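You operate a simulated robot arm through the tools that you are given. There is no shell and no other tool. Be economical: measure what you need, move in short steps, check, and stop when the job is done.

You run a simulated two-armed robot. Do the job below in one go: nothing can be reset, and whatever is moved stays where it is left.

JOB
Put the white air filter that says "No. 3" from the top of the roller table on the yellow lot card there. Then put the red pot labelled "No. 72" from the top of the stacked sacks on the top of the glue bench. Then take the small grey bin on the top of the stacked sacks and put it away on the bottom shelf of the blue frame rack. Then lift the intake lid open. Do these in the order given. Set down upright: white air filter, red pot.

Only the result counts: the job must be done as asked and must still hold three seconds after the hand-in. Knocking over, shifting, dropping, spilling or breaking anything else fails it. Lids that push on must go on centred and level and be pressed home; caps that screw on are set level and turned clockwise until they are tight.

ROBOT AND FRAMES
Two 7-joint arms with two-finger parallel grippers on one trunk, on a base that drives. Base frame: it is fixed to the floor where the robot stands at the start and does not move with it; the origin is under the middle of the robot, x ahead of it, y to its left, z up. Lengths are in m, angles in degrees, forces in N, time in s.
The left shoulder is at the start at [0.06, 0.189, 1.003], the right one opposite. With the tool pointing down near the work surface each hand reaches from about 0.1 to 0.64 m from the robot's upright axis, wherever it stands, measured 20 degrees to its own side. Places, roughly: bottom shelf of the blue frame rack [3.3, -4.1, 0.2]; intake lid [0.3, -4.3, 0.9]; red pot [2.5, 0.5, 0.75]; small grey bin (16x22x16 cm) [2.6, 0.8, 0.9]; top of the glue bench [2.5, -0.3, 0.8]. Payload 3.43 kg a hand.
The TCP of each hand is the grasp point between the finger pads, 0.03 m short of the fingertips. In the tool frame z runs along the fingers and y along their closing line. Largest opening 0.094 m; finger width 0.028, thickness 0.01; the body of the gripper, 0.05 by 0.096 m, starts 0.055 m behind the TCP.
Orientation is that of the tool frame in the base frame, as a unit quaternion [x, y, z, w]. With the fingers straight down and closing along the base's y, the tool's x points along the base's -x, its y along +y and its z along -z.

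CONTROLS
- The arms move only by the tool play_rows. It takes "left_increments", "right_increments" or both (then of equal length, played together; a hand with none holds still); each is a list of rows, each a list of 7 numbers: the finger opening in m, from 0 to 0.094, then the shift along the tool's x, y, z in m, then the turn, a rotation vector about the tool's x, y, z in degrees. In form: [[claw, x, y, z, ax, ay, az], ...]. A call has 1 to 10 rows; each row is the pose to reach, as a shift and turn from the pose commanded when the call began, along the tool's axes at that moment. A row lasts 0.2 s, in which the tool goes at most 0.05 m and 8.6 degrees; a call with a longer step from one row to the next is refused whole, and so is a gripper value outside its range. A pose out of reach is approached as far as the arm can. The call stops where the force on the tool passes 40 N (or 10 N more than at its start, if that is more) or the arm is blocked; 0.2 s more then pass. The fingers move at their own pace (about 0.153 m/s each) and stop on an object; they squeeze with about 21 N. The grip force told is the motor's: it shows also when the fingers shut on nothing. Time passes only in rows, and 0.2 s behind the last, so rows that repeat a pose let the fingers close. The reply holds the time, the measured pose of the TCP, the force on the tool along the base axes, the opening and the grip force, in the units named above and with some noise, with the torque about the TCP (base axes, N m) and any sound that the robot's microphone picked up, and new pictures: "pictures" is both (left out), scene, wrist or none (wrist: the cameras of the hands that moved).
- Cameras (640 x 400 px; columns grow to the right, rows downward): "scene" is now at [0.0022, 0.0041, 1.5372]; the picture's right is [0.06, -1.00, 0.00], its down [-0.88, -0.05, -0.48] and it looks along [0.48, 0.03, -0.88] (base axes); focal length 288 px, centre (320, 200). "left" rides on the left gripper at [0.076, -0.014, -0.103] in its tool frame; the picture's right is [0.18, 0.98, 0.00], its down [-0.75, 0.14, -0.64] and it looks along [-0.63, 0.12, 0.77] (tool axes); focal length 243 px, centre (320, 200). "right" rides on the right gripper at [0.076, 0.014, -0.103] in its tool frame; the picture's right is [-0.18, 0.98, 0.00], its down [-0.75, -0.14, -0.64] and it looks along [-0.63, -0.12, 0.77] (tool axes); focal length 243 px, centre (320, 200). There is no depth. A picture from a camera that has moved, and an enlarged one, comes with that camera's place and axes in the base frame and with its lens.
- slide_trunk(by): slides the trunk up (or, below 0, down) by that many m; the arms and the scene camera ride with it, the base frame stays. It gives what a move gives, with no picture.
- roll_base(legs): drives the robot by 1 to 6 legs, each [ahead, left, turn to the left] in m, m and degrees, along the robot's own axes; the way and the turn of a leg run together, so that a leg with both is an arc; at most 1.5 m and 180 degrees a leg. The arms and the cameras ride along, it lands a little off, and it stops where it bumps. It gives what a move gives, and a new picture of the scene camera.
- aim_head(pan, tilt): turns the head with the scene camera to pan (to the left, within 86 degrees either way) and tilt (down, from -29 to 69), counted from straight ahead of the robot. It gives what a move gives, and a new picture of the scene camera.
- enlarge(camera, box): a new picture of the part [left, top, right, bottom] of that camera's present view, enlarged. No time passes.
- hand_in(): hands the job in; it is judged then, once.

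Work in short steps. Places have to be worked out from the pictures, the camera data and where the tool is seen: move nearer, look again, correct. Check each grasp and each placing, and mend what went wrong. You have 165 turns and 260 pictures in all, those below and enlarged ones among them. Open the grippers and draw the arms clear of the work before you hand the job in, unless the task says otherwise; then end with one line.

The tools are called by a JSON object that holds its "fn" and its "kwargs". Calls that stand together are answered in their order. play_rows: Moves the arms, as the interface text tells. Its arguments: {"type":"object","properties":{"left_increments":{"type":"array"},"right_increments":{"type":"array"},"pictures":{"type":"string","enum":["both","scene","wrist","none"]}},"required":[]} The other tools are called the same way: slide_trunk (by) slides the trunk up or down; roll_base (legs) drives the base; aim_head (pan, tilt) turns the head that bears the scene camera; enlarge (camera, box) takes an enlarged picture of a part of a camera's view; hand_in () hands the job in.

At the start:

```text
time: 0.0
left_position: [0.3862, 0.1473, 0.8952]
left_tcp_rot: [-0.001, 1.0, 0.001, 0.001]
left_wrist_force: [0.3, -0.7, -0.9]
left_ft_torque: [-0.01, 0.0, 0.0]
left_gripper_width: 0.0941
left_grasp_force: 0.1
right_position: [0.3276, -0.1199, 0.8396]
right_tcp_rot: [0.0, 1.0, 0.0, 0.0]
right_wrist_force: [0.0, -0.1, -0.2]
right_ft_torque: [0.04, -0.02, 0.02]
right_gripper_width: 0.0941
right_grasp_force: 0.0
trunk travel left (down, up): [-0.675, 0.315]
robot x, y, heading: [0.0031, -0.001, -0.1]
head pan, tilt: [3.2, 61.3]
```

scene: 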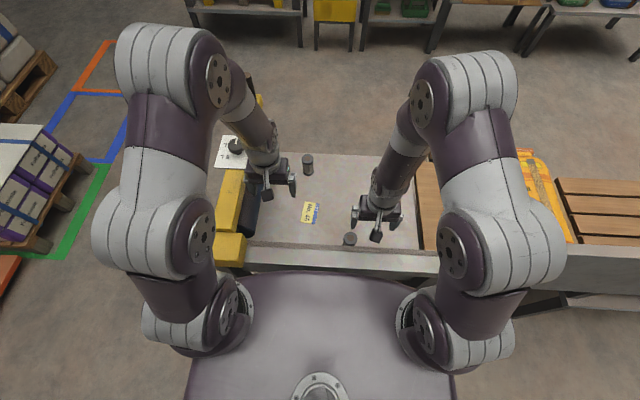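
right: 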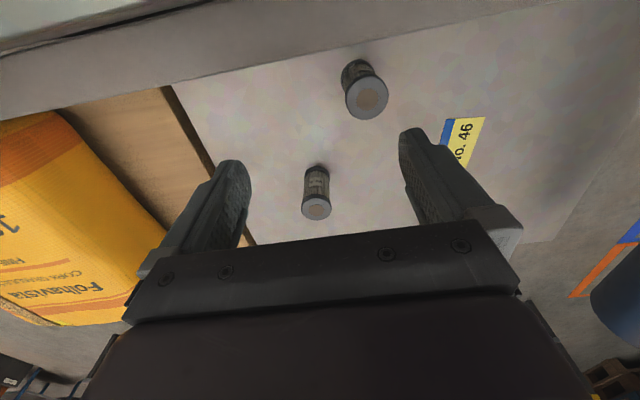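
left: 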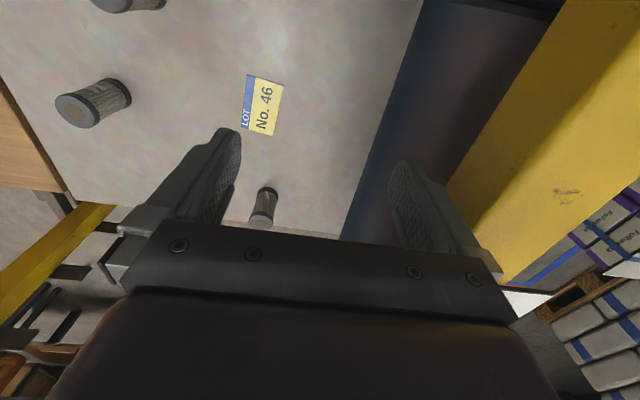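

The table shows three or so small filters and a yellow lot card; I enlarge the views to read the labels.

{"fn": "enlarge", "kwargs": {"camera": "scene", "box": [200, 120, 440, 270]}}

{"fn": "enlarge", "kwargs": {"camera": "left", "box": [40, 0, 360, 240]}}

{"fn": "enlarge", "kwargs": {"camera": "right", "box": [240, 40, 500, 230]}}

```text
2.67 times, centred on (320, 195) of scene
camera zoom: at [0.0022, 0.0041, 1.5372], right [0.06, -1.0, 0.0], down [-0.88, -0.05, -0.48], along [0.48, 0.03, -0.88], focal length 767 px, centre (320, 213)
```

zoom: 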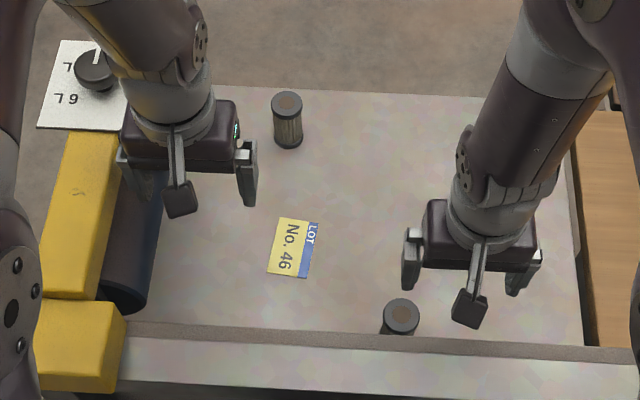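

```text
1.67 times, centred on (200, 120) of left
camera zoom: at [0.3102, 0.1333, 0.9981], right [-0.18, 0.98, 0.0], down [0.75, 0.14, 0.64], along [0.63, 0.12, -0.77], focal length 404 px, centre (520, 333)
```

zoom: 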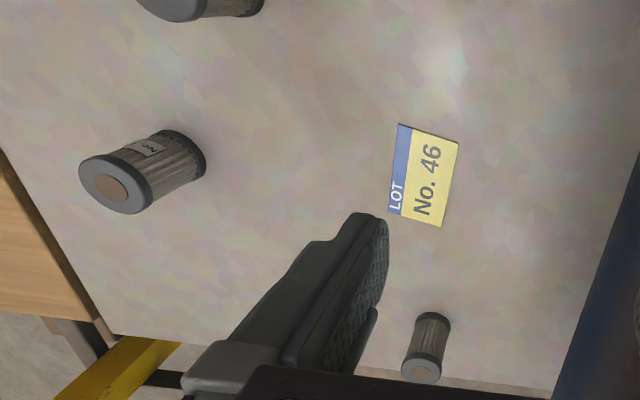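

```text
2.11 times, centred on (370, 135) of right
camera zoom: at [0.2511, -0.1066, 0.9438], right [0.18, 0.98, 0.0], down [0.75, -0.14, 0.64], along [0.63, -0.12, -0.77], focal length 511 px, centre (215, 337)
```

zoom: 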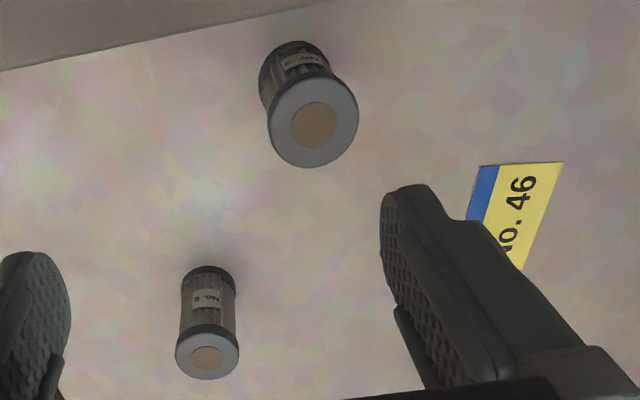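

I zoom tighter onto each filter label.

{"fn": "enlarge", "kwargs": {"camera": "right", "box": [300, 160, 340, 225]}}

{"fn": "enlarge", "kwargs": {"camera": "right", "box": [335, 50, 395, 90]}}

{"fn": "enlarge", "kwargs": {"camera": "left", "box": [50, 60, 150, 130]}}

{"fn": "enlarge", "kwargs": {"camera": "left", "box": [240, 180, 290, 235]}}

```text
6.15 times, centred on (320, 192) of right
camera zoom: at [0.2511, -0.1066, 0.9438], right [0.18, 0.98, 0.0], down [0.75, -0.14, 0.64], along [0.63, -0.12, -0.77], focal length 1493 px, centre (320, 246)
```

zoom: 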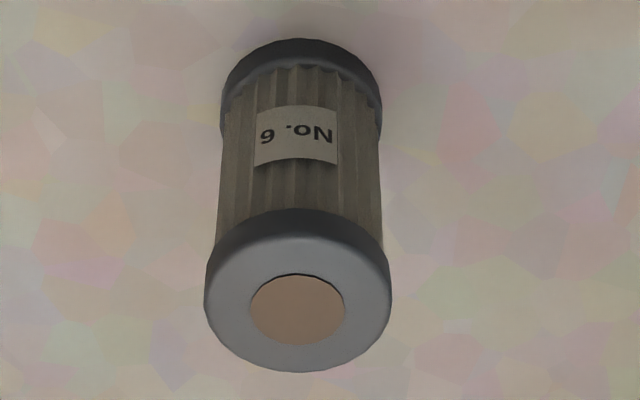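

```text
10.00 times, centred on (365, 70) of right
camera zoom: at [0.2511, -0.1066, 0.9438], right [0.18, 0.98, 0.0], down [0.75, -0.14, 0.64], along [0.63, -0.12, -0.77], focal length 2426 px, centre (-130, 1500)
```

zoom: 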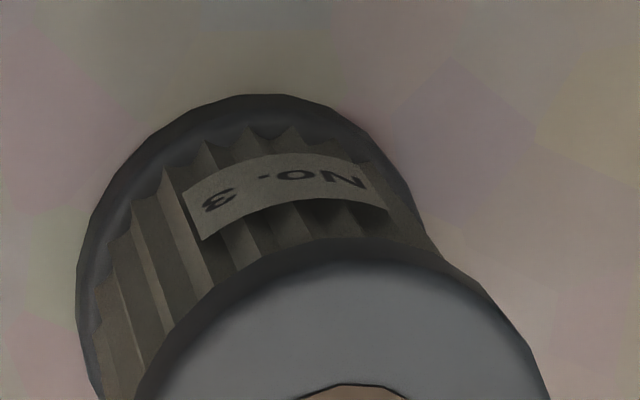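

```text
5.71 times, centred on (100, 95) of left
camera zoom: at [0.3102, 0.1333, 0.9981], right [-0.18, 0.98, 0.0], down [0.75, 0.14, 0.64], along [0.63, 0.12, -0.77], focal length 1386 px, centre (1577, 800)
```

zoom: 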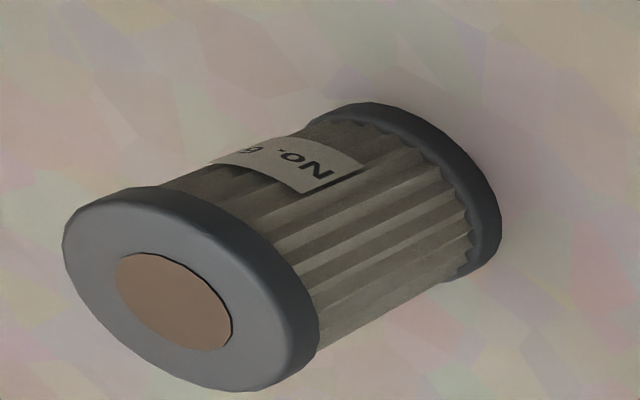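

```text
7.27 times, centred on (265, 208) of left
camera zoom: at [0.3102, 0.1333, 0.9981], right [-0.18, 0.98, 0.0], down [0.75, 0.14, 0.64], along [0.63, 0.12, -0.77], focal length 1764 px, centre (720, 146)
```

zoom: 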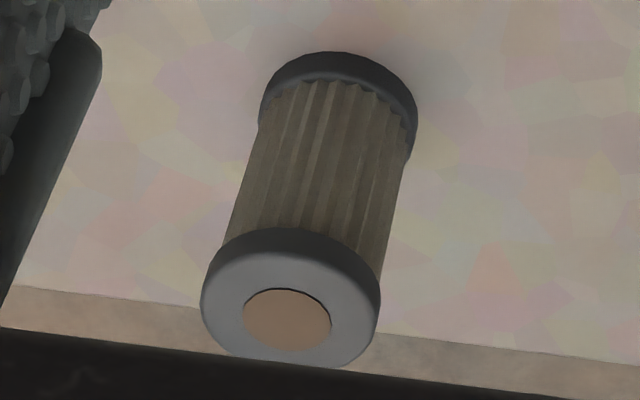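

The near filter reads "No. 3": top at about (0.336, -0.073, 0.69). The card is at about (0.456, 0.068). I move the left hand out to the side and bring the right hand over the filter.

{"fn": "play_rows", "kwargs": {"left_increments": [[0.094, 0, 0.04, 0, 0, 0, 0], [0.094, 0, 0.08, 0, 0, 0, 0], [0.094, 0, 0.12, 0, 0, 0, 0], [0.094, 0, 0.16, 0, 0, 0, 0]], "right_increments": [[0.094, -0.004, 0.024, 0, 0, 0, 0], [0.094, -0.008, 0.047, 0, 0, 0, 0], [0.094, -0.008, 0.047, 0.04, 0, 0, 0], [0.094, -0.008, 0.047, 0.08, 0, 0, 0]]}}

```text
time: 0.4
left_position: [0.3849, 0.1755, 0.8956]
left_tcp_rot: [0.002, 1.0, 0.002, -0.002]
left_wrist_force: [-4.0, -39.1, -2.6]
left_ft_torque: [0.13, -0.14, 0.29]
left_gripper_width: 0.0723
left_grasp_force: 0.0
right_position: [0.3319, -0.1073, 0.8389]
right_tcp_rot: [0.002, 1.0, 0.004, -0.001]
right_wrist_force: [0.1, 0.1, -0.7]
right_ft_torque: [0.01, -0.02, 0.03]
right_gripper_width: 0.0939
right_grasp_force: 0.1
trunk travel left (down, up): [-0.675, 0.315]
robot x, y, heading: [0.0007, -0.0025, -0.2]
head pan, tilt: [3.2, 61.3]
stopped in row 2 (left hand): the force on the tool passed its limit (the readings are from after the stop); the commanded pose is now the measured one
camera scene: at [0.0021, -0.007, 1.5371], right [0.05, -1.0, -0.01], down [-0.88, -0.04, -0.48], along [0.48, 0.03, -0.88], focal length 288 px, centre (320, 200)
camera right: at [0.2539, -0.0933, 0.9424], right [0.19, 0.98, 0.01], down [0.75, -0.15, 0.64], along [0.63, -0.12, -0.77], focal length 243 px, centre (320, 200)
camera left: at [0.3104, 0.1606, 0.9982], right [-0.18, 0.98, 0.0], down [0.76, 0.14, 0.64], along [0.63, 0.12, -0.77], focal length 243 px, centre (320, 200)
```

scene: 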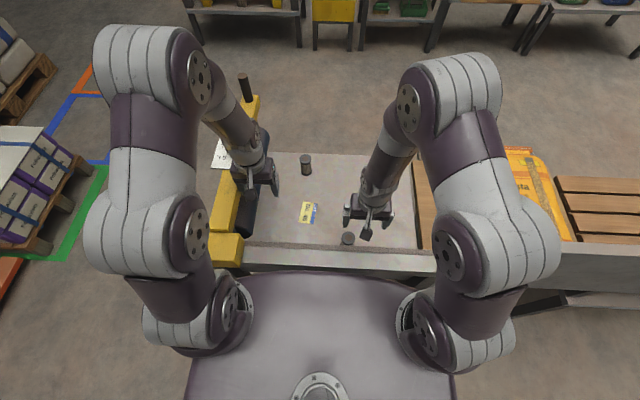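
right: 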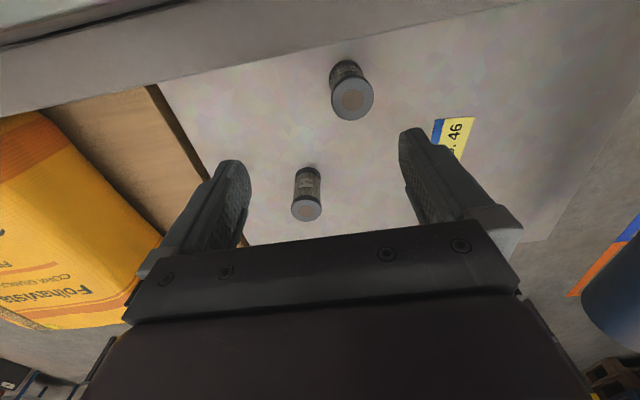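
left: 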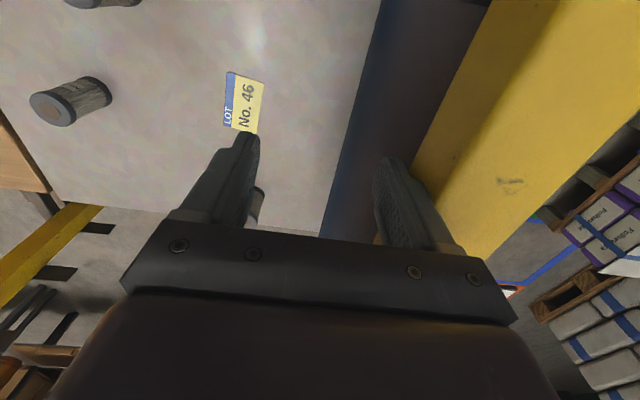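

The left finger touched the tall yellow frame, so I back it off and raise it, keeping the right hand where it is.

{"fn": "play_rows", "kwargs": {"left_increments": [[0.094, 0, -0.03, 0, 0, 0, 0], [0.094, 0, -0.03, -0.04, 0, 0, 0], [0.094, 0, -0.03, -0.08, 0, 0, 0], [0.094, 0, -0.03, -0.12, 0, 0, 0], [0.094, 0, -0.03, -0.16, 0, 0, 0], [0.094, 0.03, -0.03, -0.19, 0, 0, 0], [0.094, 0.06, -0.02, -0.22, 0, 0, 0], [0.094, 0.09, 0, -0.22, 0, 0, 0], [0.094, 0.1, 0.04, -0.22, 0, 0, 0], [0.094, 0.1, 0.06, -0.22, 0, 0, 0]], "pictures": "scene"}}

```text
time: 2.6
left_position: [0.2874, 0.2454, 1.0912]
left_tcp_rot: [0.001, 1.0, -0.001, 0.0]
left_wrist_force: [0.5, -0.4, -0.2]
left_ft_torque: [0.01, 0.02, 0.05]
left_gripper_width: 0.094
left_grasp_force: 0.1
left hand out of reach, approached as far as the arm can: row 7, 8, 9, 10
right_position: [0.3304, -0.0999, 0.8403]
right_tcp_rot: [0.001, 1.0, 0.0, 0.0]
right_wrist_force: [-0.2, 0.2, 0.4]
right_ft_torque: [0.01, -0.01, 0.04]
right_gripper_width: 0.0939
right_grasp_force: 0.2
trunk travel left (down, up): [-0.675, 0.315]
robot x, y, heading: [0.0017, 0.0006, -0.3]
head pan, tilt: [3.2, 61.3]
camera scene: at [0.0019, 0.004, 1.5372], right [0.05, -1.0, 0.0], down [-0.88, -0.05, -0.48], along [0.48, 0.03, -0.88], focal length 288 px, centre (320, 200)
```

scene: 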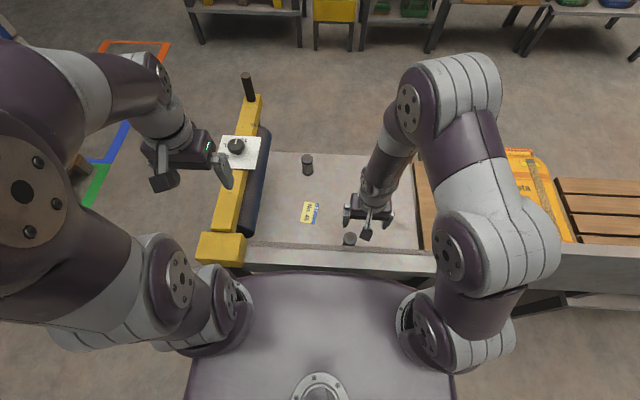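

The left hand is clear. I bring the right hand over the filter and partly down, then check.

{"fn": "play_rows", "kwargs": {"right_increments": [[0.094, -0.006, 0.027, 0, 0, 0, 0], [0.094, -0.006, 0.027, 0.04, 0, 0, 0], [0.094, -0.006, 0.027, 0.08, 0, 0, 0], [0.094, -0.006, 0.027, 0.1, 0, 0, 0]]}}

```text
time: 3.6
left_position: [0.2885, 0.2447, 1.0933]
left_tcp_rot: [0.001, 1.0, -0.001, 0.001]
left_wrist_force: [0.9, 1.1, -0.7]
left_ft_torque: [0.01, 0.01, 0.0]
left_gripper_width: 0.094
left_grasp_force: 0.0
right_position: [0.3377, -0.0728, 0.7398]
right_tcp_rot: [0.002, 1.0, 0.0, 0.001]
right_wrist_force: [13.9, -0.3, 36.4]
right_ft_torque: [0.39, 4.74, -0.06]
right_gripper_width: 0.094
right_grasp_force: 0.1
trunk travel left (down, up): [-0.675, 0.315]
robot x, y, heading: [-0.0009, -0.0033, -0.3]
head pan, tilt: [3.2, 61.3]
camera scene: at [0.0027, 0.0041, 1.5381], right [0.05, -1.0, 0.0], down [-0.88, -0.05, -0.48], along [0.48, 0.03, -0.88], focal length 288 px, centre (320, 200)
camera right: at [0.2611, -0.058, 0.8425], right [0.19, 0.98, 0.0], down [0.75, -0.14, 0.64], along [0.63, -0.12, -0.76], focal length 243 px, centre (320, 200)
```

scene: 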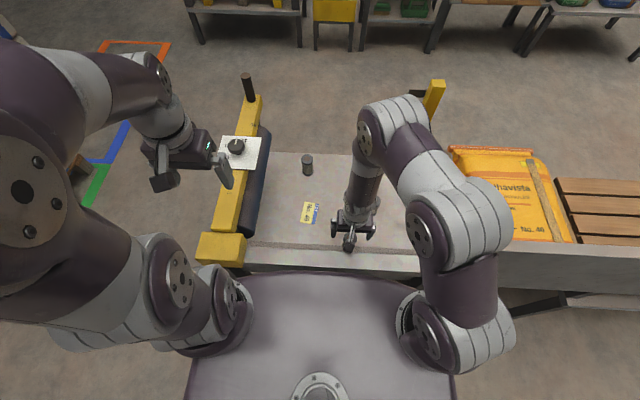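
right: 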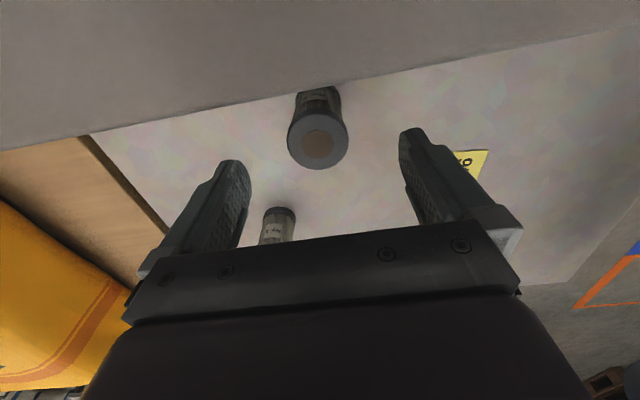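

The force of 36 N with this torque suggests the wrist-camera mount behind the hand is pressing on the robot's own body front. I raise the hand and then drive the base back about 0.14 m.

{"fn": "play_rows", "kwargs": {"right_increments": [[0.094, 0, 0, -0.04, 0, 0, 0], [0.094, 0, 0, -0.08, 0, 0, 0]], "pictures": "none"}}

{"fn": "roll_base", "kwargs": {"legs": [[-0.14, 0, 0]]}}

```text
time: 4.2
left_position: [0.2875, 0.2452, 1.0914]
left_tcp_rot: [0.001, 1.0, -0.001, 0.0]
left_wrist_force: [0.5, -0.8, 0.3]
left_ft_torque: [-0.03, 0.0, 0.03]
left_gripper_width: 0.0936
left_grasp_force: 0.1
right_position: [0.3359, -0.0752, 0.8214]
right_tcp_rot: [0.0, 1.0, 0.0, -0.001]
right_wrist_force: [0.1, -0.1, 0.7]
right_ft_torque: [0.02, -0.01, 0.01]
right_gripper_width: 0.0937
right_grasp_force: 0.0
trunk travel left (down, up): [-0.675, 0.315]
robot x, y, heading: [0.0014, -0.0022, -0.1]
head pan, tilt: [3.2, 61.3]
```

```text
time: 5.3
left_position: [0.2294, 0.2433, 1.0926]
left_tcp_rot: [0.001, 1.0, 0.001, 0.0]
left_wrist_force: [0.3, 0.4, 0.3]
left_ft_torque: [0.04, 0.0, 0.04]
left_gripper_width: 0.094
left_grasp_force: 0.0
right_position: [0.2873, -0.0726, 0.8224]
right_tcp_rot: [0.001, 1.0, 0.006, 0.012]
right_wrist_force: [7.1, 3.0, 5.3]
right_ft_torque: [0.35, -0.06, -0.34]
right_gripper_width: 0.0939
right_grasp_force: 0.1
trunk travel left (down, up): [-0.675, 0.315]
robot x, y, heading: [-0.0594, -0.0006, -0.3]
head pan, tilt: [3.2, 61.3]
stopped in leg 1: the force on the tool passed its limit (the readings are from after the stop); the commanded pose is now the measured one
camera scene: at [-0.0569, 0.003, 1.5373], right [0.05, -1.0, 0.0], down [-0.88, -0.05, -0.48], along [0.48, 0.03, -0.88], focal length 288 px, centre (320, 200)
```

scene: 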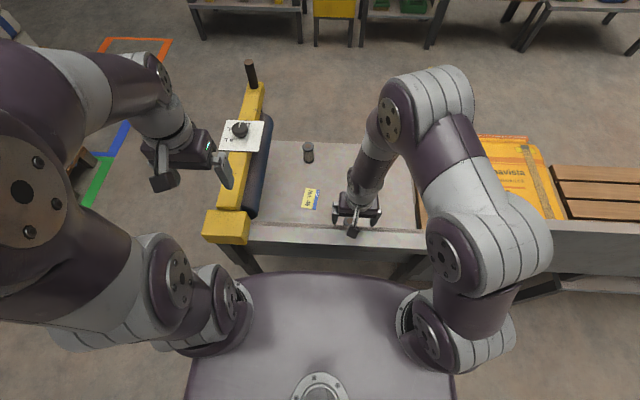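

Backing was stopped by a contact at the right hand; I look at the wrist view and a close scene view to see with what.

{"fn": "enlarge", "kwargs": {"camera": "right", "box": [0, 0, 640, 400]}}

{"fn": "enlarge", "kwargs": {"camera": "scene", "box": [280, 130, 440, 290]}}

```text
1.00 times, centred on (320, 200) of right
camera zoom: at [0.2077, -0.0595, 0.9246], right [0.19, 0.98, 0.01], down [0.74, -0.15, 0.66], along [0.65, -0.11, -0.75], focal length 243 px, centre (320, 200)
```

zoom: 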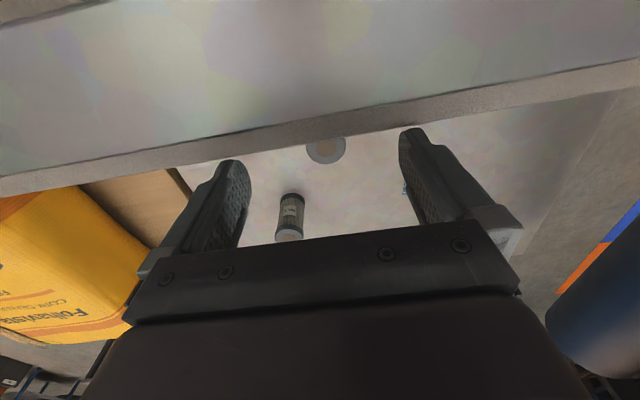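

```text
2.50 times, centred on (360, 210) of scene
camera zoom: at [-0.0569, 0.003, 1.5373], right [0.05, -1.0, 0.0], down [-0.88, -0.05, -0.48], along [0.48, 0.03, -0.88], focal length 719 px, centre (220, 175)
```

zoom: 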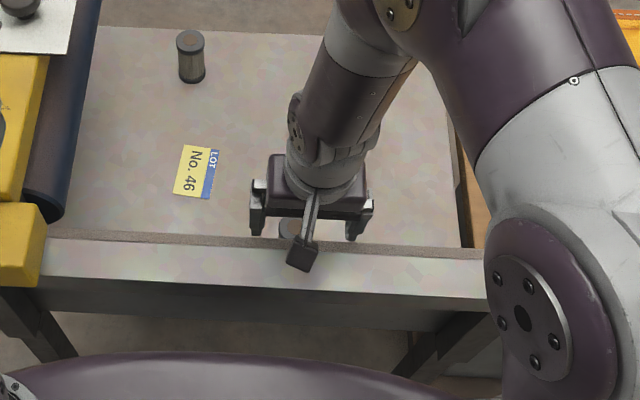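

The strip in front is a raised rail, with its top at about z 0.785 and x 0.21–0.27; the wrist camera and fingertips caught on it. I raise the hand and tilt it 30° about y, so that the camera clears the rail, then move forward.

{"fn": "play_rows", "kwargs": {"right_increments": [[0.094, 0, 0, -0.03, 0, 0, 0], [0.094, -0.02, 0, -0.06, 0, 0, 0], [0.094, -0.049, 0, -0.07, 0, 7.5, 0], [0.094, -0.049, 0, -0.07, 0, 15, 0], [0.094, -0.049, 0, -0.07, 0, 23, 0], [0.094, -0.049, 0, -0.07, 0, 30, 0]], "pictures": "none"}}

{"fn": "roll_base", "kwargs": {"legs": [[0.06, 0, 0]]}}

{"fn": "enlarge", "kwargs": {"camera": "right", "box": [0, 0, 640, 400]}}

```text
time: 6.7
left_position: [0.2297, 0.2447, 1.0918]
left_tcp_rot: [0.001, 1.0, 0.0, -0.001]
left_wrist_force: [0.4, -0.2, 0.2]
left_ft_torque: [0.02, 0.0, -0.01]
left_gripper_width: 0.0941
left_grasp_force: 0.0
right_position: [0.3186, -0.0761, 0.882]
right_tcp_rot: [-0.001, 0.973, 0.003, -0.231]
right_wrist_force: [0.2, -0.5, -0.7]
right_ft_torque: [0.02, 0.01, -0.01]
right_gripper_width: 0.0942
right_grasp_force: 0.0
right hand out of reach, approached as far as the arm can: row 6
trunk travel left (down, up): [-0.675, 0.315]
robot x, y, heading: [-0.0564, -0.0002, -0.2]
head pan, tilt: [3.2, 61.3]
```

```text
time: 7.6
left_position: [0.2934, 0.245, 1.092]
left_tcp_rot: [0.002, 1.0, -0.001, 0.0]
left_wrist_force: [1.5, 0.7, -0.3]
left_ft_torque: [-0.03, 0.0, 0.02]
left_gripper_width: 0.0941
left_grasp_force: 0.0
right_position: [0.3813, -0.0765, 0.8826]
right_tcp_rot: [-0.002, 0.973, 0.003, -0.231]
right_wrist_force: [0.6, 0.4, -1.4]
right_ft_torque: [-0.02, 0.01, 0.02]
right_gripper_width: 0.0941
right_grasp_force: 0.0
trunk travel left (down, up): [-0.675, 0.315]
robot x, y, heading: [0.0066, 0.0006, -0.2]
head pan, tilt: [3.2, 61.3]
camera scene: at [0.0067, 0.004, 1.5372], right [0.05, -1.0, 0.0], down [-0.88, -0.05, -0.48], along [0.48, 0.03, -0.88], focal length 288 px, centre (320, 200)
```

scene: 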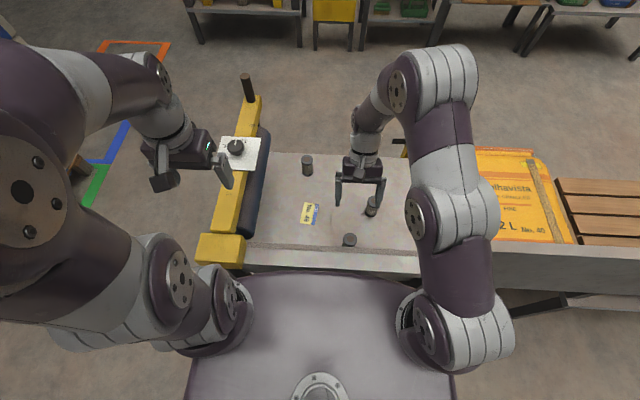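

```text
1.00 times, centred on (320, 200) of right
camera zoom: at [0.3589, -0.0632, 1.0092], right [0.16, 0.98, -0.08], down [0.96, -0.14, 0.23], along [0.22, -0.11, -0.97], focal length 243 px, centre (320, 200)
```

zoom: 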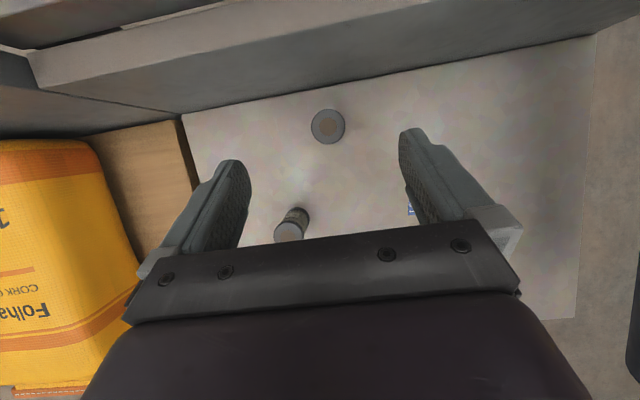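

The tilt is about 27° and the filter top is confirmed at (0.338, -0.075). I align above it and descend in small steps to z 0.70 first.

{"fn": "play_rows", "kwargs": {"right_increments": [[0.094, 0.0393, 0.002, 0.0198, 0, 0, 0], [0.094, 0.0198, 0.002, 0.0586, 0, 0, 0], [0.094, 0.0003, 0.002, 0.0974, 0, 0, 0], [0.094, -0.0192, 0.002, 0.1362, 0, 0, 0], [0.094, -0.0387, 0.002, 0.175, 0, 0, 0]], "pictures": "both"}}

```text
time: 8.8
left_position: [0.2914, 0.2446, 1.0926]
left_tcp_rot: [0.002, 1.0, 0.0, -0.001]
left_wrist_force: [0.4, -0.4, 0.8]
left_ft_torque: [0.01, 0.03, 0.03]
left_gripper_width: 0.0939
left_grasp_force: 0.1
right_position: [0.337, -0.0721, 0.7089]
right_tcp_rot: [-0.001, 0.973, 0.004, -0.231]
right_wrist_force: [0.3, -0.1, -0.2]
right_ft_torque: [-0.01, 0.0, -0.02]
right_gripper_width: 0.0942
right_grasp_force: 0.1
trunk travel left (down, up): [-0.675, 0.315]
robot x, y, heading: [0.0029, 0.0023, -0.1]
head pan, tilt: [3.2, 61.3]
camera scene: at [0.0063, 0.0039, 1.5372], right [0.05, -1.0, 0.0], down [-0.88, -0.05, -0.48], along [0.48, 0.03, -0.88], focal length 288 px, centre (320, 200)
camera right: at [0.3161, -0.0593, 0.8353], right [0.17, 0.98, -0.08], down [0.96, -0.14, 0.24], along [0.22, -0.11, -0.97], focal length 243 px, centre (320, 200)
```

scene: 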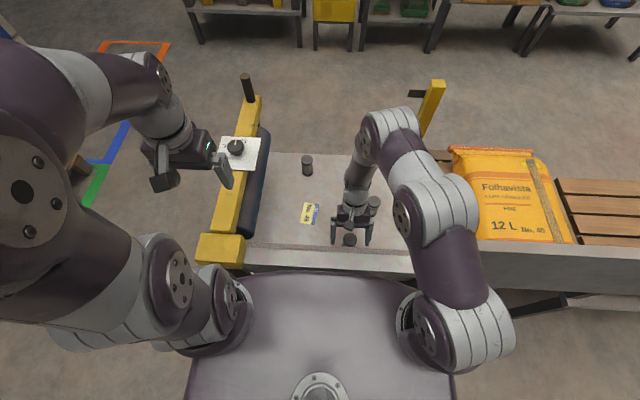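
right: 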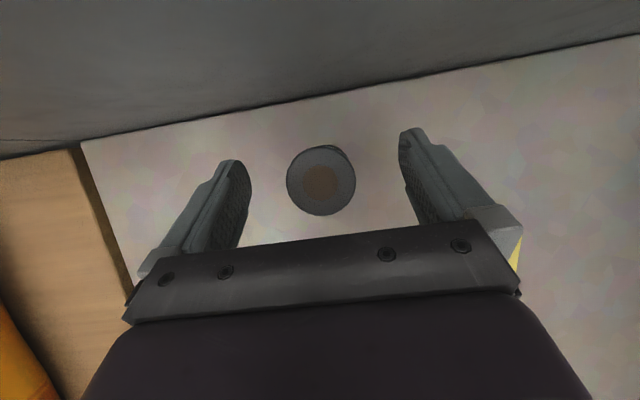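

The filter is centred between the fingers. I descend to about z 0.662 and close.

{"fn": "play_rows", "kwargs": {"right_increments": [[0.094, -0.0105, -0.001, 0.021, 0, 0, 0], [0.094, -0.0211, -0.001, 0.042, 0, 0, 0], [0.03, -0.0211, -0.001, 0.042, 0, 0, 0], [0.03, -0.0211, -0.001, 0.042, 0, 0, 0], [0.03, -0.0211, -0.001, 0.042, 0, 0, 0]], "pictures": "wrist"}}

```text
time: 10.0
left_position: [0.2912, 0.2442, 1.0916]
left_tcp_rot: [0.003, 1.0, -0.001, -0.001]
left_wrist_force: [0.4, -0.9, -0.2]
left_ft_torque: [-0.04, 0.0, 0.01]
left_gripper_width: 0.0939
left_grasp_force: 0.0
right_position: [0.3384, -0.074, 0.6612]
right_tcp_rot: [-0.001, 0.973, 0.004, -0.231]
right_wrist_force: [-0.2, 0.2, -0.7]
right_ft_torque: [0.02, -0.01, -0.01]
right_gripper_width: 0.0461
right_grasp_force: 21.2
trunk travel left (down, up): [-0.675, 0.315]
robot x, y, heading: [0.0036, -0.0014, 0.0]
head pan, tilt: [3.2, 61.3]
camera right: at [0.3157, -0.0595, 0.788], right [0.17, 0.98, -0.08], down [0.96, -0.14, 0.24], along [0.22, -0.11, -0.97], focal length 243 px, centre (320, 200)
```

right: 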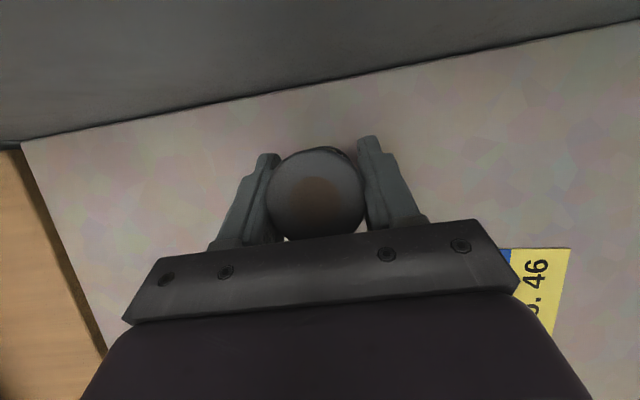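

Gripped at 0.046 m. I lift 8 cm straight up and carry the filter over the card.

{"fn": "play_rows", "kwargs": {"right_increments": [[0.03, 0.018, 0, -0.0357, 0, 0, 0], [0.03, 0.0359, 0, -0.0714, 0, 0, 0], [0.03, 0.0095, 0.0355, -0.0847, 0, 0, 0], [0.03, -0.017, 0.071, -0.098, 0, 0, 0], [0.03, -0.0434, 0.1065, -0.1114, 0, 0, 0], [0.03, -0.0699, 0.142, -0.1247, 0, 0, 0], [0.03, -0.0699, 0.142, -0.1247, 0, 0, 0]]}}

```text
time: 11.6
left_position: [0.2921, 0.244, 1.0914]
left_tcp_rot: [0.002, 1.0, 0.0, -0.001]
left_wrist_force: [-0.1, 0.2, -0.3]
left_ft_torque: [0.03, 0.04, 0.0]
left_gripper_width: 0.0941
left_grasp_force: 0.1
right_position: [0.403, 0.0319, 0.7381]
right_tcp_rot: [0.0, 0.973, 0.003, -0.231]
right_wrist_force: [-0.4, 0.0, -0.9]
right_ft_torque: [-0.01, 0.04, 0.01]
right_gripper_width: 0.0457
right_grasp_force: 21.7
right hand out of reach, approached as far as the arm can: row 5, 6, 7
trunk travel left (down, up): [-0.675, 0.315]
robot x, y, heading: [0.0055, -0.0, -0.1]
head pan, tilt: [3.2, 61.3]
camera scene: at [0.0055, 0.0042, 1.5372], right [0.05, -1.0, 0.0], down [-0.88, -0.05, -0.48], along [0.48, 0.03, -0.88], focal length 288 px, centre (320, 200)
camera right: at [0.3815, 0.0436, 0.8642], right [0.16, 0.98, -0.08], down [0.96, -0.14, 0.23], along [0.22, -0.11, -0.97], focal length 243 px, centre (320, 200)
```

scene: 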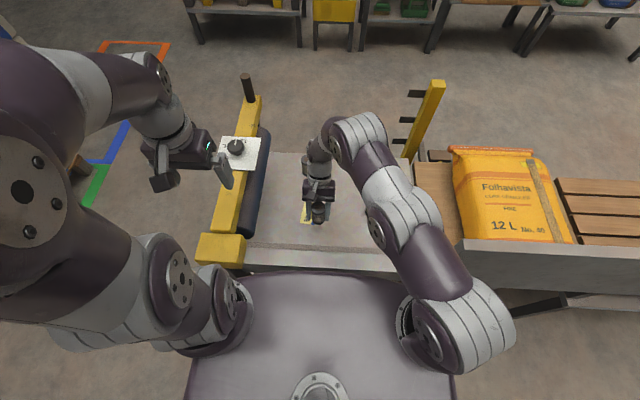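
right: 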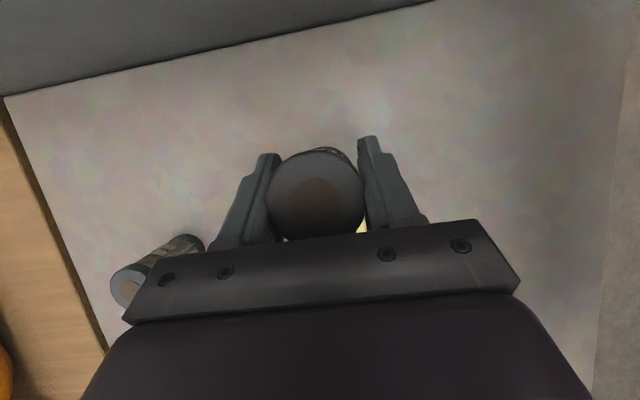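

The tilted hand can't reach the card from here. I lift, draw the hand back to the right, and then strafe the base 0.2 m left so that the card lies straight ahead of the right shoulder.

{"fn": "play_rows", "kwargs": {"right_increments": [[0.03, 0.0314, 0, -0.0325, 0, 0, 0], [0.03, 0.0671, 0, -0.0445, 0, 0, 0], [0.03, 0.0671, -0.045, -0.0445, 0, 0, 0], [0.03, 0.0671, -0.09, -0.0445, 0, 0, 0], [0.03, 0.0671, -0.13, -0.0445, 0, 0, 0], [0.03, 0.0671, -0.17, -0.0445, 0, 0, 0]], "pictures": "scene"}}

```text
time: 13.0
left_position: [0.2912, 0.2427, 1.0918]
left_tcp_rot: [0.001, 1.0, 0.0, 0.0]
left_wrist_force: [-0.4, -0.5, 0.3]
left_ft_torque: [0.0, -0.04, 0.01]
left_gripper_width: 0.0938
left_grasp_force: 0.2
right_position: [0.3615, -0.142, 0.8105]
right_tcp_rot: [0.0, 0.973, 0.004, -0.231]
right_wrist_force: [0.6, -0.1, -1.5]
right_ft_torque: [-0.01, 0.0, -0.01]
right_gripper_width: 0.0455
right_grasp_force: 21.3
trunk travel left (down, up): [-0.675, 0.315]
robot x, y, heading: [0.0044, 0.0041, -0.1]
head pan, tilt: [3.2, 61.3]
camera scene: at [0.0051, 0.0023, 1.5372], right [0.05, -1.0, 0.0], down [-0.88, -0.05, -0.48], along [0.48, 0.03, -0.88], focal length 288 px, centre (320, 200)
```

scene: 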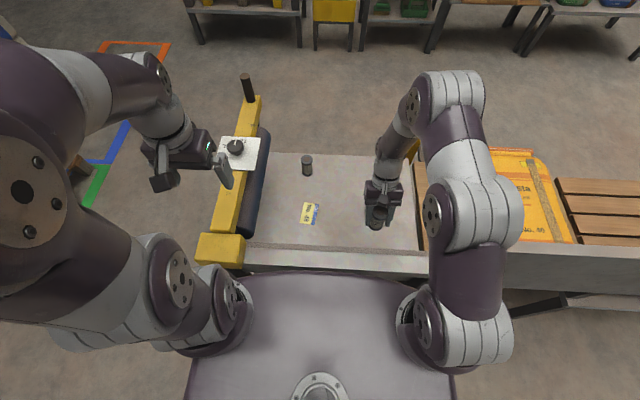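

The carried filter is high and clear. Now I strafe the base 0.2 m left.

{"fn": "roll_base", "kwargs": {"legs": [[0, 0.2, 0]]}}

```text
time: 14.2
left_position: [0.2912, 0.3093, 1.0904]
left_tcp_rot: [0.011, 1.0, -0.003, 0.0]
left_wrist_force: [0.4, 1.3, 0.1]
left_ft_torque: [-0.06, -0.05, 0.0]
left_gripper_width: 0.0941
left_grasp_force: 0.1
right_position: [0.3554, -0.0768, 0.8107]
right_tcp_rot: [0.009, 0.973, 0.004, -0.23]
right_wrist_force: [-0.7, 0.3, -0.4]
right_ft_torque: [-0.04, -0.03, 0.0]
right_gripper_width: 0.0457
right_grasp_force: 21.1
trunk travel left (down, up): [-0.675, 0.315]
robot x, y, heading: [-0.0045, 0.0623, -1.0]
head pan, tilt: [3.2, 61.3]
stopped in leg 1: the robot was blocked; the commanded pose is now the measured one
camera scene: at [0.0011, 0.0764, 1.5371], right [0.04, -1.0, 0.0], down [-0.88, -0.03, -0.48], along [0.48, 0.01, -0.88], focal length 288 px, centre (320, 200)
```

scene: 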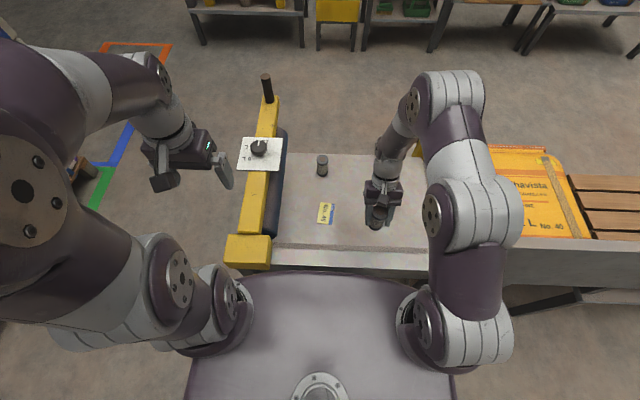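

The base is blocked on its left by something under the table. Instead I set the filter down at a nearer open spot, about (0.405, 0.0), so I can regrasp it with a vertical hand that has longer reach.

{"fn": "play_rows", "kwargs": {"right_increments": [[0.03, -0.0224, 0.0385, -0.0112, 0, 0, 0], [0.03, -0.0447, 0.077, -0.0225, 0, 0, 0], [0.03, -0.0612, 0.077, 0.0103, 0, 0, 0], [0.03, -0.0777, 0.077, 0.0431, 0, 0, 0], [0.03, -0.0942, 0.077, 0.0759, 0, 0, 0], [0.03, -0.105, 0.077, 0.0975, 0, 0, 0], [0.03, -0.1096, 0.077, 0.1066, 0, 0, 0]]}}

```text
time: 15.8
left_position: [0.2923, 0.3055, 1.0913]
left_tcp_rot: [0.011, 1.0, 0.0, 0.001]
left_wrist_force: [0.0, -0.4, -1.3]
left_ft_torque: [0.0, 0.02, 0.0]
left_gripper_width: 0.0938
left_grasp_force: 0.1
right_position: [0.408, -0.0047, 0.6668]
right_tcp_rot: [0.009, 0.973, 0.006, -0.231]
right_wrist_force: [-1.0, -0.4, -0.1]
right_ft_torque: [-0.02, -0.04, 0.02]
right_gripper_width: 0.0453
right_grasp_force: 20.7
trunk travel left (down, up): [-0.675, 0.315]
robot x, y, heading: [-0.002, 0.0642, -1.3]
head pan, tilt: [3.2, 61.3]
camera scene: at [0.0016, 0.0696, 1.5372], right [0.03, -1.0, 0.0], down [-0.88, -0.03, -0.48], along [0.48, 0.02, -0.88], focal length 288 px, centre (320, 200)
camera right: at [0.3847, 0.009, 0.7933], right [0.18, 0.98, -0.08], down [0.96, -0.16, 0.24], along [0.22, -0.12, -0.97], focal length 243 px, centre (320, 200)
```

scene: 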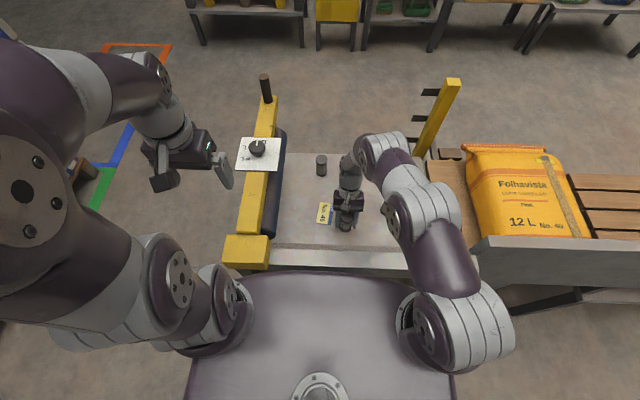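
right: 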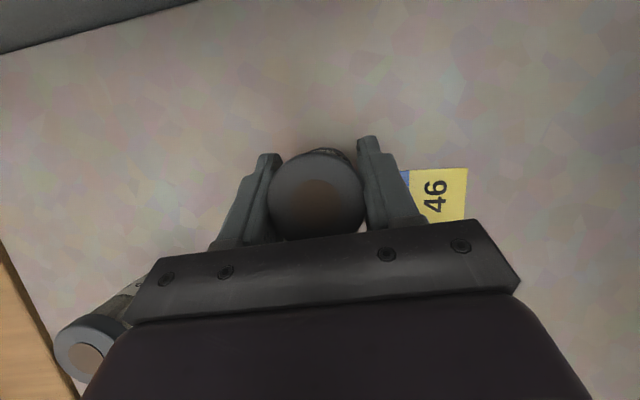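

About 5 mm remain to the table. I lower to contact, release, and rise straight up.

{"fn": "play_rows", "kwargs": {"right_increments": [[0.03, -0.0013, 0, 0.0027, 0, 0, 0], [0.03, -0.0025, 0, 0.005, 0, 0, 0], [0.03, -0.003, 0, 0.006, 0, 0, 0], [0.094, -0.0025, 0, 0.005, 0, 0, 0], [0.094, -0.0025, 0, 0.005, 0, 0, 0], [0.094, 0.0135, 0, -0.027, 0, 0, 0], [0.094, 0.0335, 0, -0.067, 0, 0, 0], [0.094, 0.0535, 0, -0.107, 0, 0, 0]]}}

```text
time: 17.6
left_position: [0.2907, 0.3045, 1.0919]
left_tcp_rot: [0.011, 1.0, 0.0, 0.0]
left_wrist_force: [-1.3, -0.7, -0.7]
left_ft_torque: [-0.02, -0.07, 0.04]
left_gripper_width: 0.0938
left_grasp_force: 0.1
right_position: [0.4072, -0.0032, 0.7877]
right_tcp_rot: [0.008, 0.973, 0.005, -0.23]
right_wrist_force: [-0.2, 0.4, 0.7]
right_ft_torque: [-0.02, 0.0, 0.03]
right_gripper_width: 0.094
right_grasp_force: 0.0
trunk travel left (down, up): [-0.675, 0.315]
robot x, y, heading: [0.0003, 0.0633, -1.2]
head pan, tilt: [3.2, 61.3]
camera scene: at [0.0007, 0.0698, 1.5371], right [0.03, -1.0, 0.0], down [-0.88, -0.03, -0.48], along [0.48, 0.02, -0.88], focal length 288 px, centre (320, 200)
camera right: at [0.3844, 0.0095, 0.914], right [0.18, 0.98, -0.08], down [0.96, -0.16, 0.24], along [0.22, -0.12, -0.97], focal length 243 px, centre (320, 200)
```

scene: 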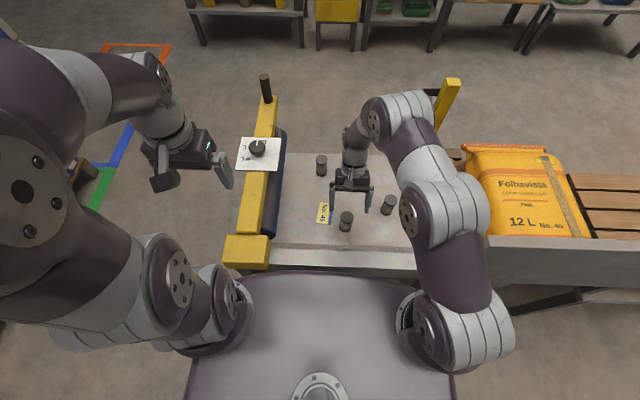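
right: 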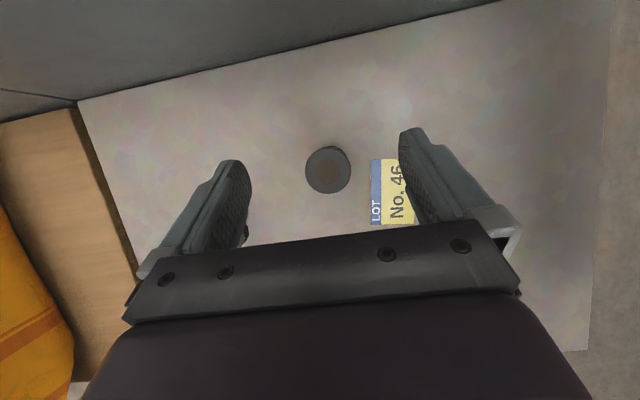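

The filter stands upright at about (0.406, -0.004). I bring the hand back to vertical above it and look.

{"fn": "play_rows", "kwargs": {"right_increments": [[0.094, 0, 0, 0, 0, -7, 0], [0.094, 0, 0, 0, 0, -14, 0], [0.094, 0, 0, 0, 0, -21, 0], [0.094, 0, 0, 0, 0, -26.6, 0], [0.094, 0, 0, 0, 0, -26.6, 0]], "pictures": "wrist"}}

```text
time: 18.8
left_position: [0.2926, 0.3037, 1.0915]
left_tcp_rot: [0.012, 1.0, -0.002, 0.0]
left_wrist_force: [-0.5, 0.4, -0.4]
left_ft_torque: [0.0, 0.0, -0.03]
left_gripper_width: 0.0938
left_grasp_force: 0.0
right_position: [0.4072, -0.0047, 0.7872]
right_tcp_rot: [0.009, 1.0, 0.003, 0.001]
right_wrist_force: [0.3, 0.4, 0.8]
right_ft_torque: [0.01, -0.02, 0.01]
right_gripper_width: 0.0939
right_grasp_force: 0.0
trunk travel left (down, up): [-0.675, 0.315]
robot x, y, heading: [-0.0012, 0.065, -1.1]
head pan, tilt: [3.2, 61.3]
camera right: at [0.3309, 0.0098, 0.8898], right [0.2, 0.98, 0.01], down [0.75, -0.16, 0.64], along [0.63, -0.12, -0.77], focal length 243 px, centre (320, 200)
```

right: 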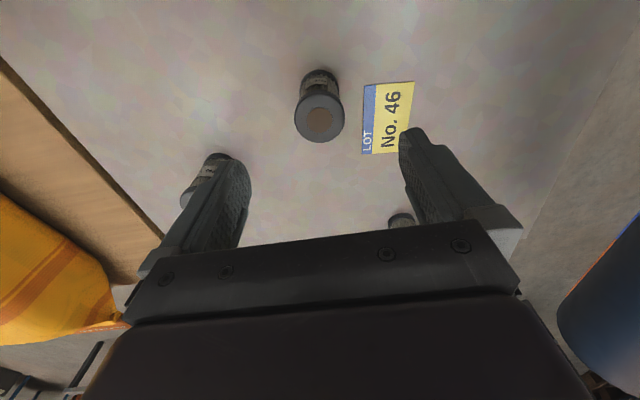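

It is aligned at (0.408, -0.004). I descend to z 0.661 and grip.

{"fn": "play_rows", "kwargs": {"right_increments": [[0.094, 0, 0, 0.045, 0, 0, 0], [0.094, 0, 0, 0.09, 0, 0, 0], [0.094, 0, 0, 0.126, 0, 0, 0], [0.03, 0, 0, 0.126, 0, 0, 0], [0.03, 0, 0, 0.126, 0, 0, 0], [0.03, 0, 0, 0.126, 0, 0, 0]], "pictures": "wrist"}}

```text
time: 20.1
left_position: [0.2914, 0.3044, 1.0919]
left_tcp_rot: [0.012, 1.0, -0.001, 0.0]
left_wrist_force: [0.2, -0.5, 0.2]
left_ft_torque: [-0.02, 0.01, 0.01]
left_gripper_width: 0.0942
left_grasp_force: 0.1
right_position: [0.4075, -0.0044, 0.6594]
right_tcp_rot: [0.01, 1.0, 0.004, 0.0]
right_wrist_force: [0.5, -0.4, 0.8]
right_ft_torque: [-0.02, 0.02, -0.02]
right_gripper_width: 0.0437
right_grasp_force: 21.5
trunk travel left (down, up): [-0.675, 0.315]
robot x, y, heading: [-0.0009, 0.0655, -0.9]
head pan, tilt: [3.2, 61.3]
camera right: at [0.3314, 0.01, 0.7623], right [0.2, 0.98, 0.01], down [0.75, -0.16, 0.64], along [0.63, -0.12, -0.77], focal length 243 px, centre (320, 200)
```

right: 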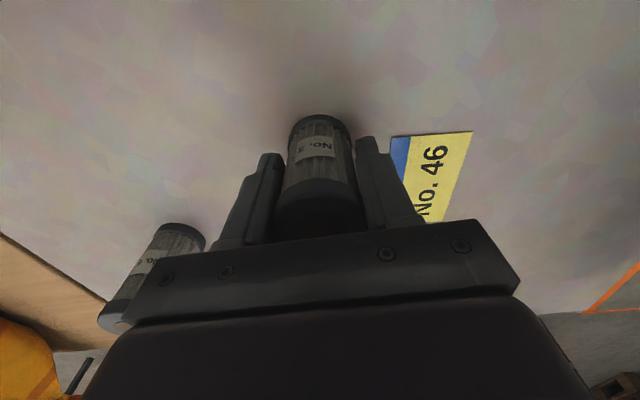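

The label "No. 3" is confirmed in the grip. I lift, carry it to the card centre (0.457, 0.068), and lower to just above.

{"fn": "play_rows", "kwargs": {"right_increments": [[0.03, 0, 0, -0.03, 0, 0, 0], [0.03, -0.016, 0.024, -0.05, 0, 0, 0], [0.03, -0.032, 0.048, -0.05, 0, 0, 0], [0.03, -0.048, 0.073, -0.05, 0, 0, 0], [0.03, -0.048, 0.073, -0.03, 0, 0, 0], [0.03, -0.048, 0.073, -0.008, 0, 0, 0]]}}

```text
time: 21.6
left_position: [0.2912, 0.3048, 1.0914]
left_tcp_rot: [0.011, 1.0, -0.001, -0.001]
left_wrist_force: [-0.1, 1.0, -0.4]
left_ft_torque: [-0.01, -0.01, 0.01]
left_gripper_width: 0.0941
left_grasp_force: 0.0
right_position: [0.4569, 0.0684, 0.668]
right_tcp_rot: [0.009, 1.0, 0.003, 0.001]
right_wrist_force: [-0.2, 0.5, -0.2]
right_ft_torque: [-0.01, -0.02, -0.04]
right_gripper_width: 0.0432
right_grasp_force: 20.3
trunk travel left (down, up): [-0.675, 0.315]
robot x, y, heading: [0.0017, 0.0659, -1.4]
head pan, tilt: [3.2, 61.3]
camera scene: at [0.0019, 0.0698, 1.5372], right [0.03, -1.0, 0.0], down [-0.88, -0.03, -0.48], along [0.48, 0.02, -0.88], focal length 288 px, centre (320, 200)
camera right: at [0.3802, 0.0825, 0.7717], right [0.2, 0.98, 0.01], down [0.75, -0.16, 0.64], along [0.63, -0.12, -0.77], focal length 243 px, centre (320, 200)
```

scene: 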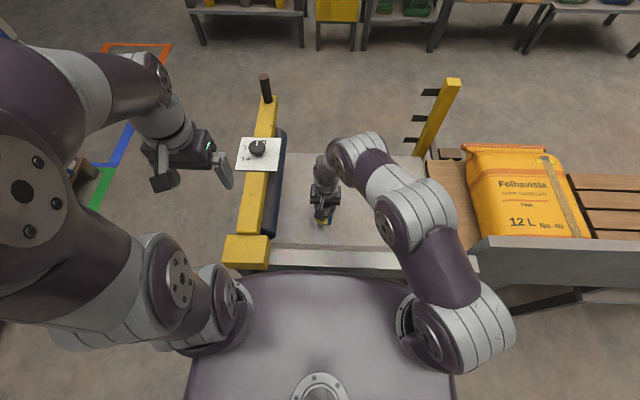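
right: 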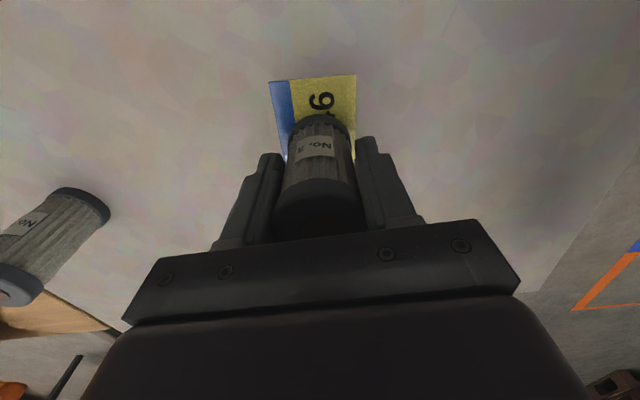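

The filter is centred over the card. I lower it to contact, release and rise.

{"fn": "play_rows", "kwargs": {"right_increments": [[0.03, 0, 0, 0.004, 0, 0, 0], [0.03, 0, 0, 0.007, 0, 0, 0], [0.094, 0, 0, 0.007, 0, 0, 0], [0.094, 0, 0, 0.007, 0, 0, 0], [0.094, 0, 0, -0.04, 0, 0, 0], [0.094, 0, 0, -0.08, 0, 0, 0], [0.094, 0, 0, -0.12, 0, 0, 0], [0.094, 0, 0, -0.16, 0, 0, 0]]}}

```text
time: 23.4
left_position: [0.2912, 0.3047, 1.0924]
left_tcp_rot: [0.011, 1.0, -0.001, 0.0]
left_wrist_force: [-0.2, 0.0, -0.2]
left_ft_torque: [-0.01, 0.0, 0.03]
left_gripper_width: 0.0938
left_grasp_force: 0.0
right_position: [0.4566, 0.0674, 0.8284]
right_tcp_rot: [0.01, 1.0, 0.003, 0.0]
right_wrist_force: [-1.1, -0.2, 0.3]
right_ft_torque: [0.02, -0.02, -0.04]
right_gripper_width: 0.094
right_grasp_force: 0.1
trunk travel left (down, up): [-0.675, 0.315]
robot x, y, heading: [-0.0, 0.064, -1.2]
head pan, tilt: [3.2, 61.3]
camera scene: at [0.0004, 0.0695, 1.5371], right [0.03, -1.0, 0.0], down [-0.88, -0.03, -0.48], along [0.48, 0.02, -0.88], focal length 288 px, centre (320, 200)
camera right: at [0.3801, 0.0816, 0.9321], right [0.2, 0.98, 0.01], down [0.75, -0.16, 0.64], along [0.63, -0.12, -0.77], focal length 243 px, centre (320, 200)
```

scene: 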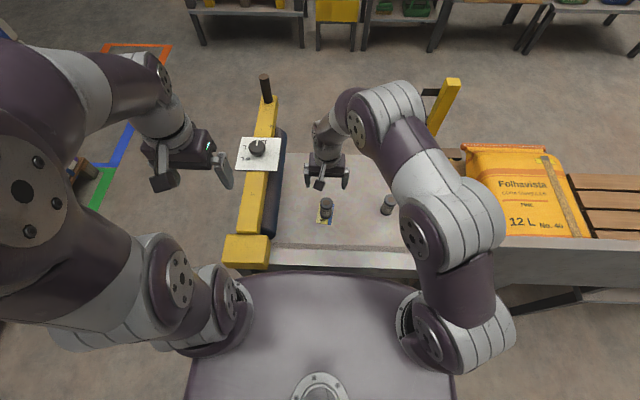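
right: 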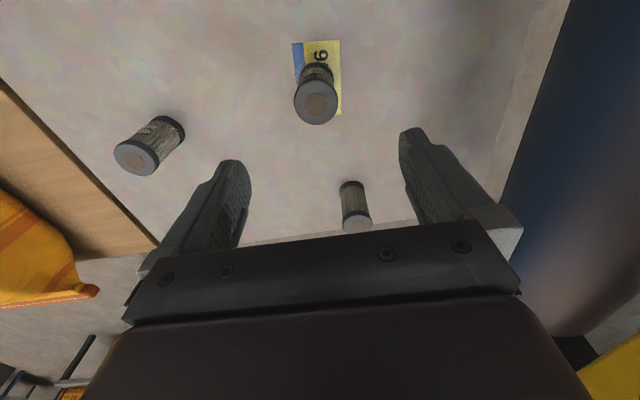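

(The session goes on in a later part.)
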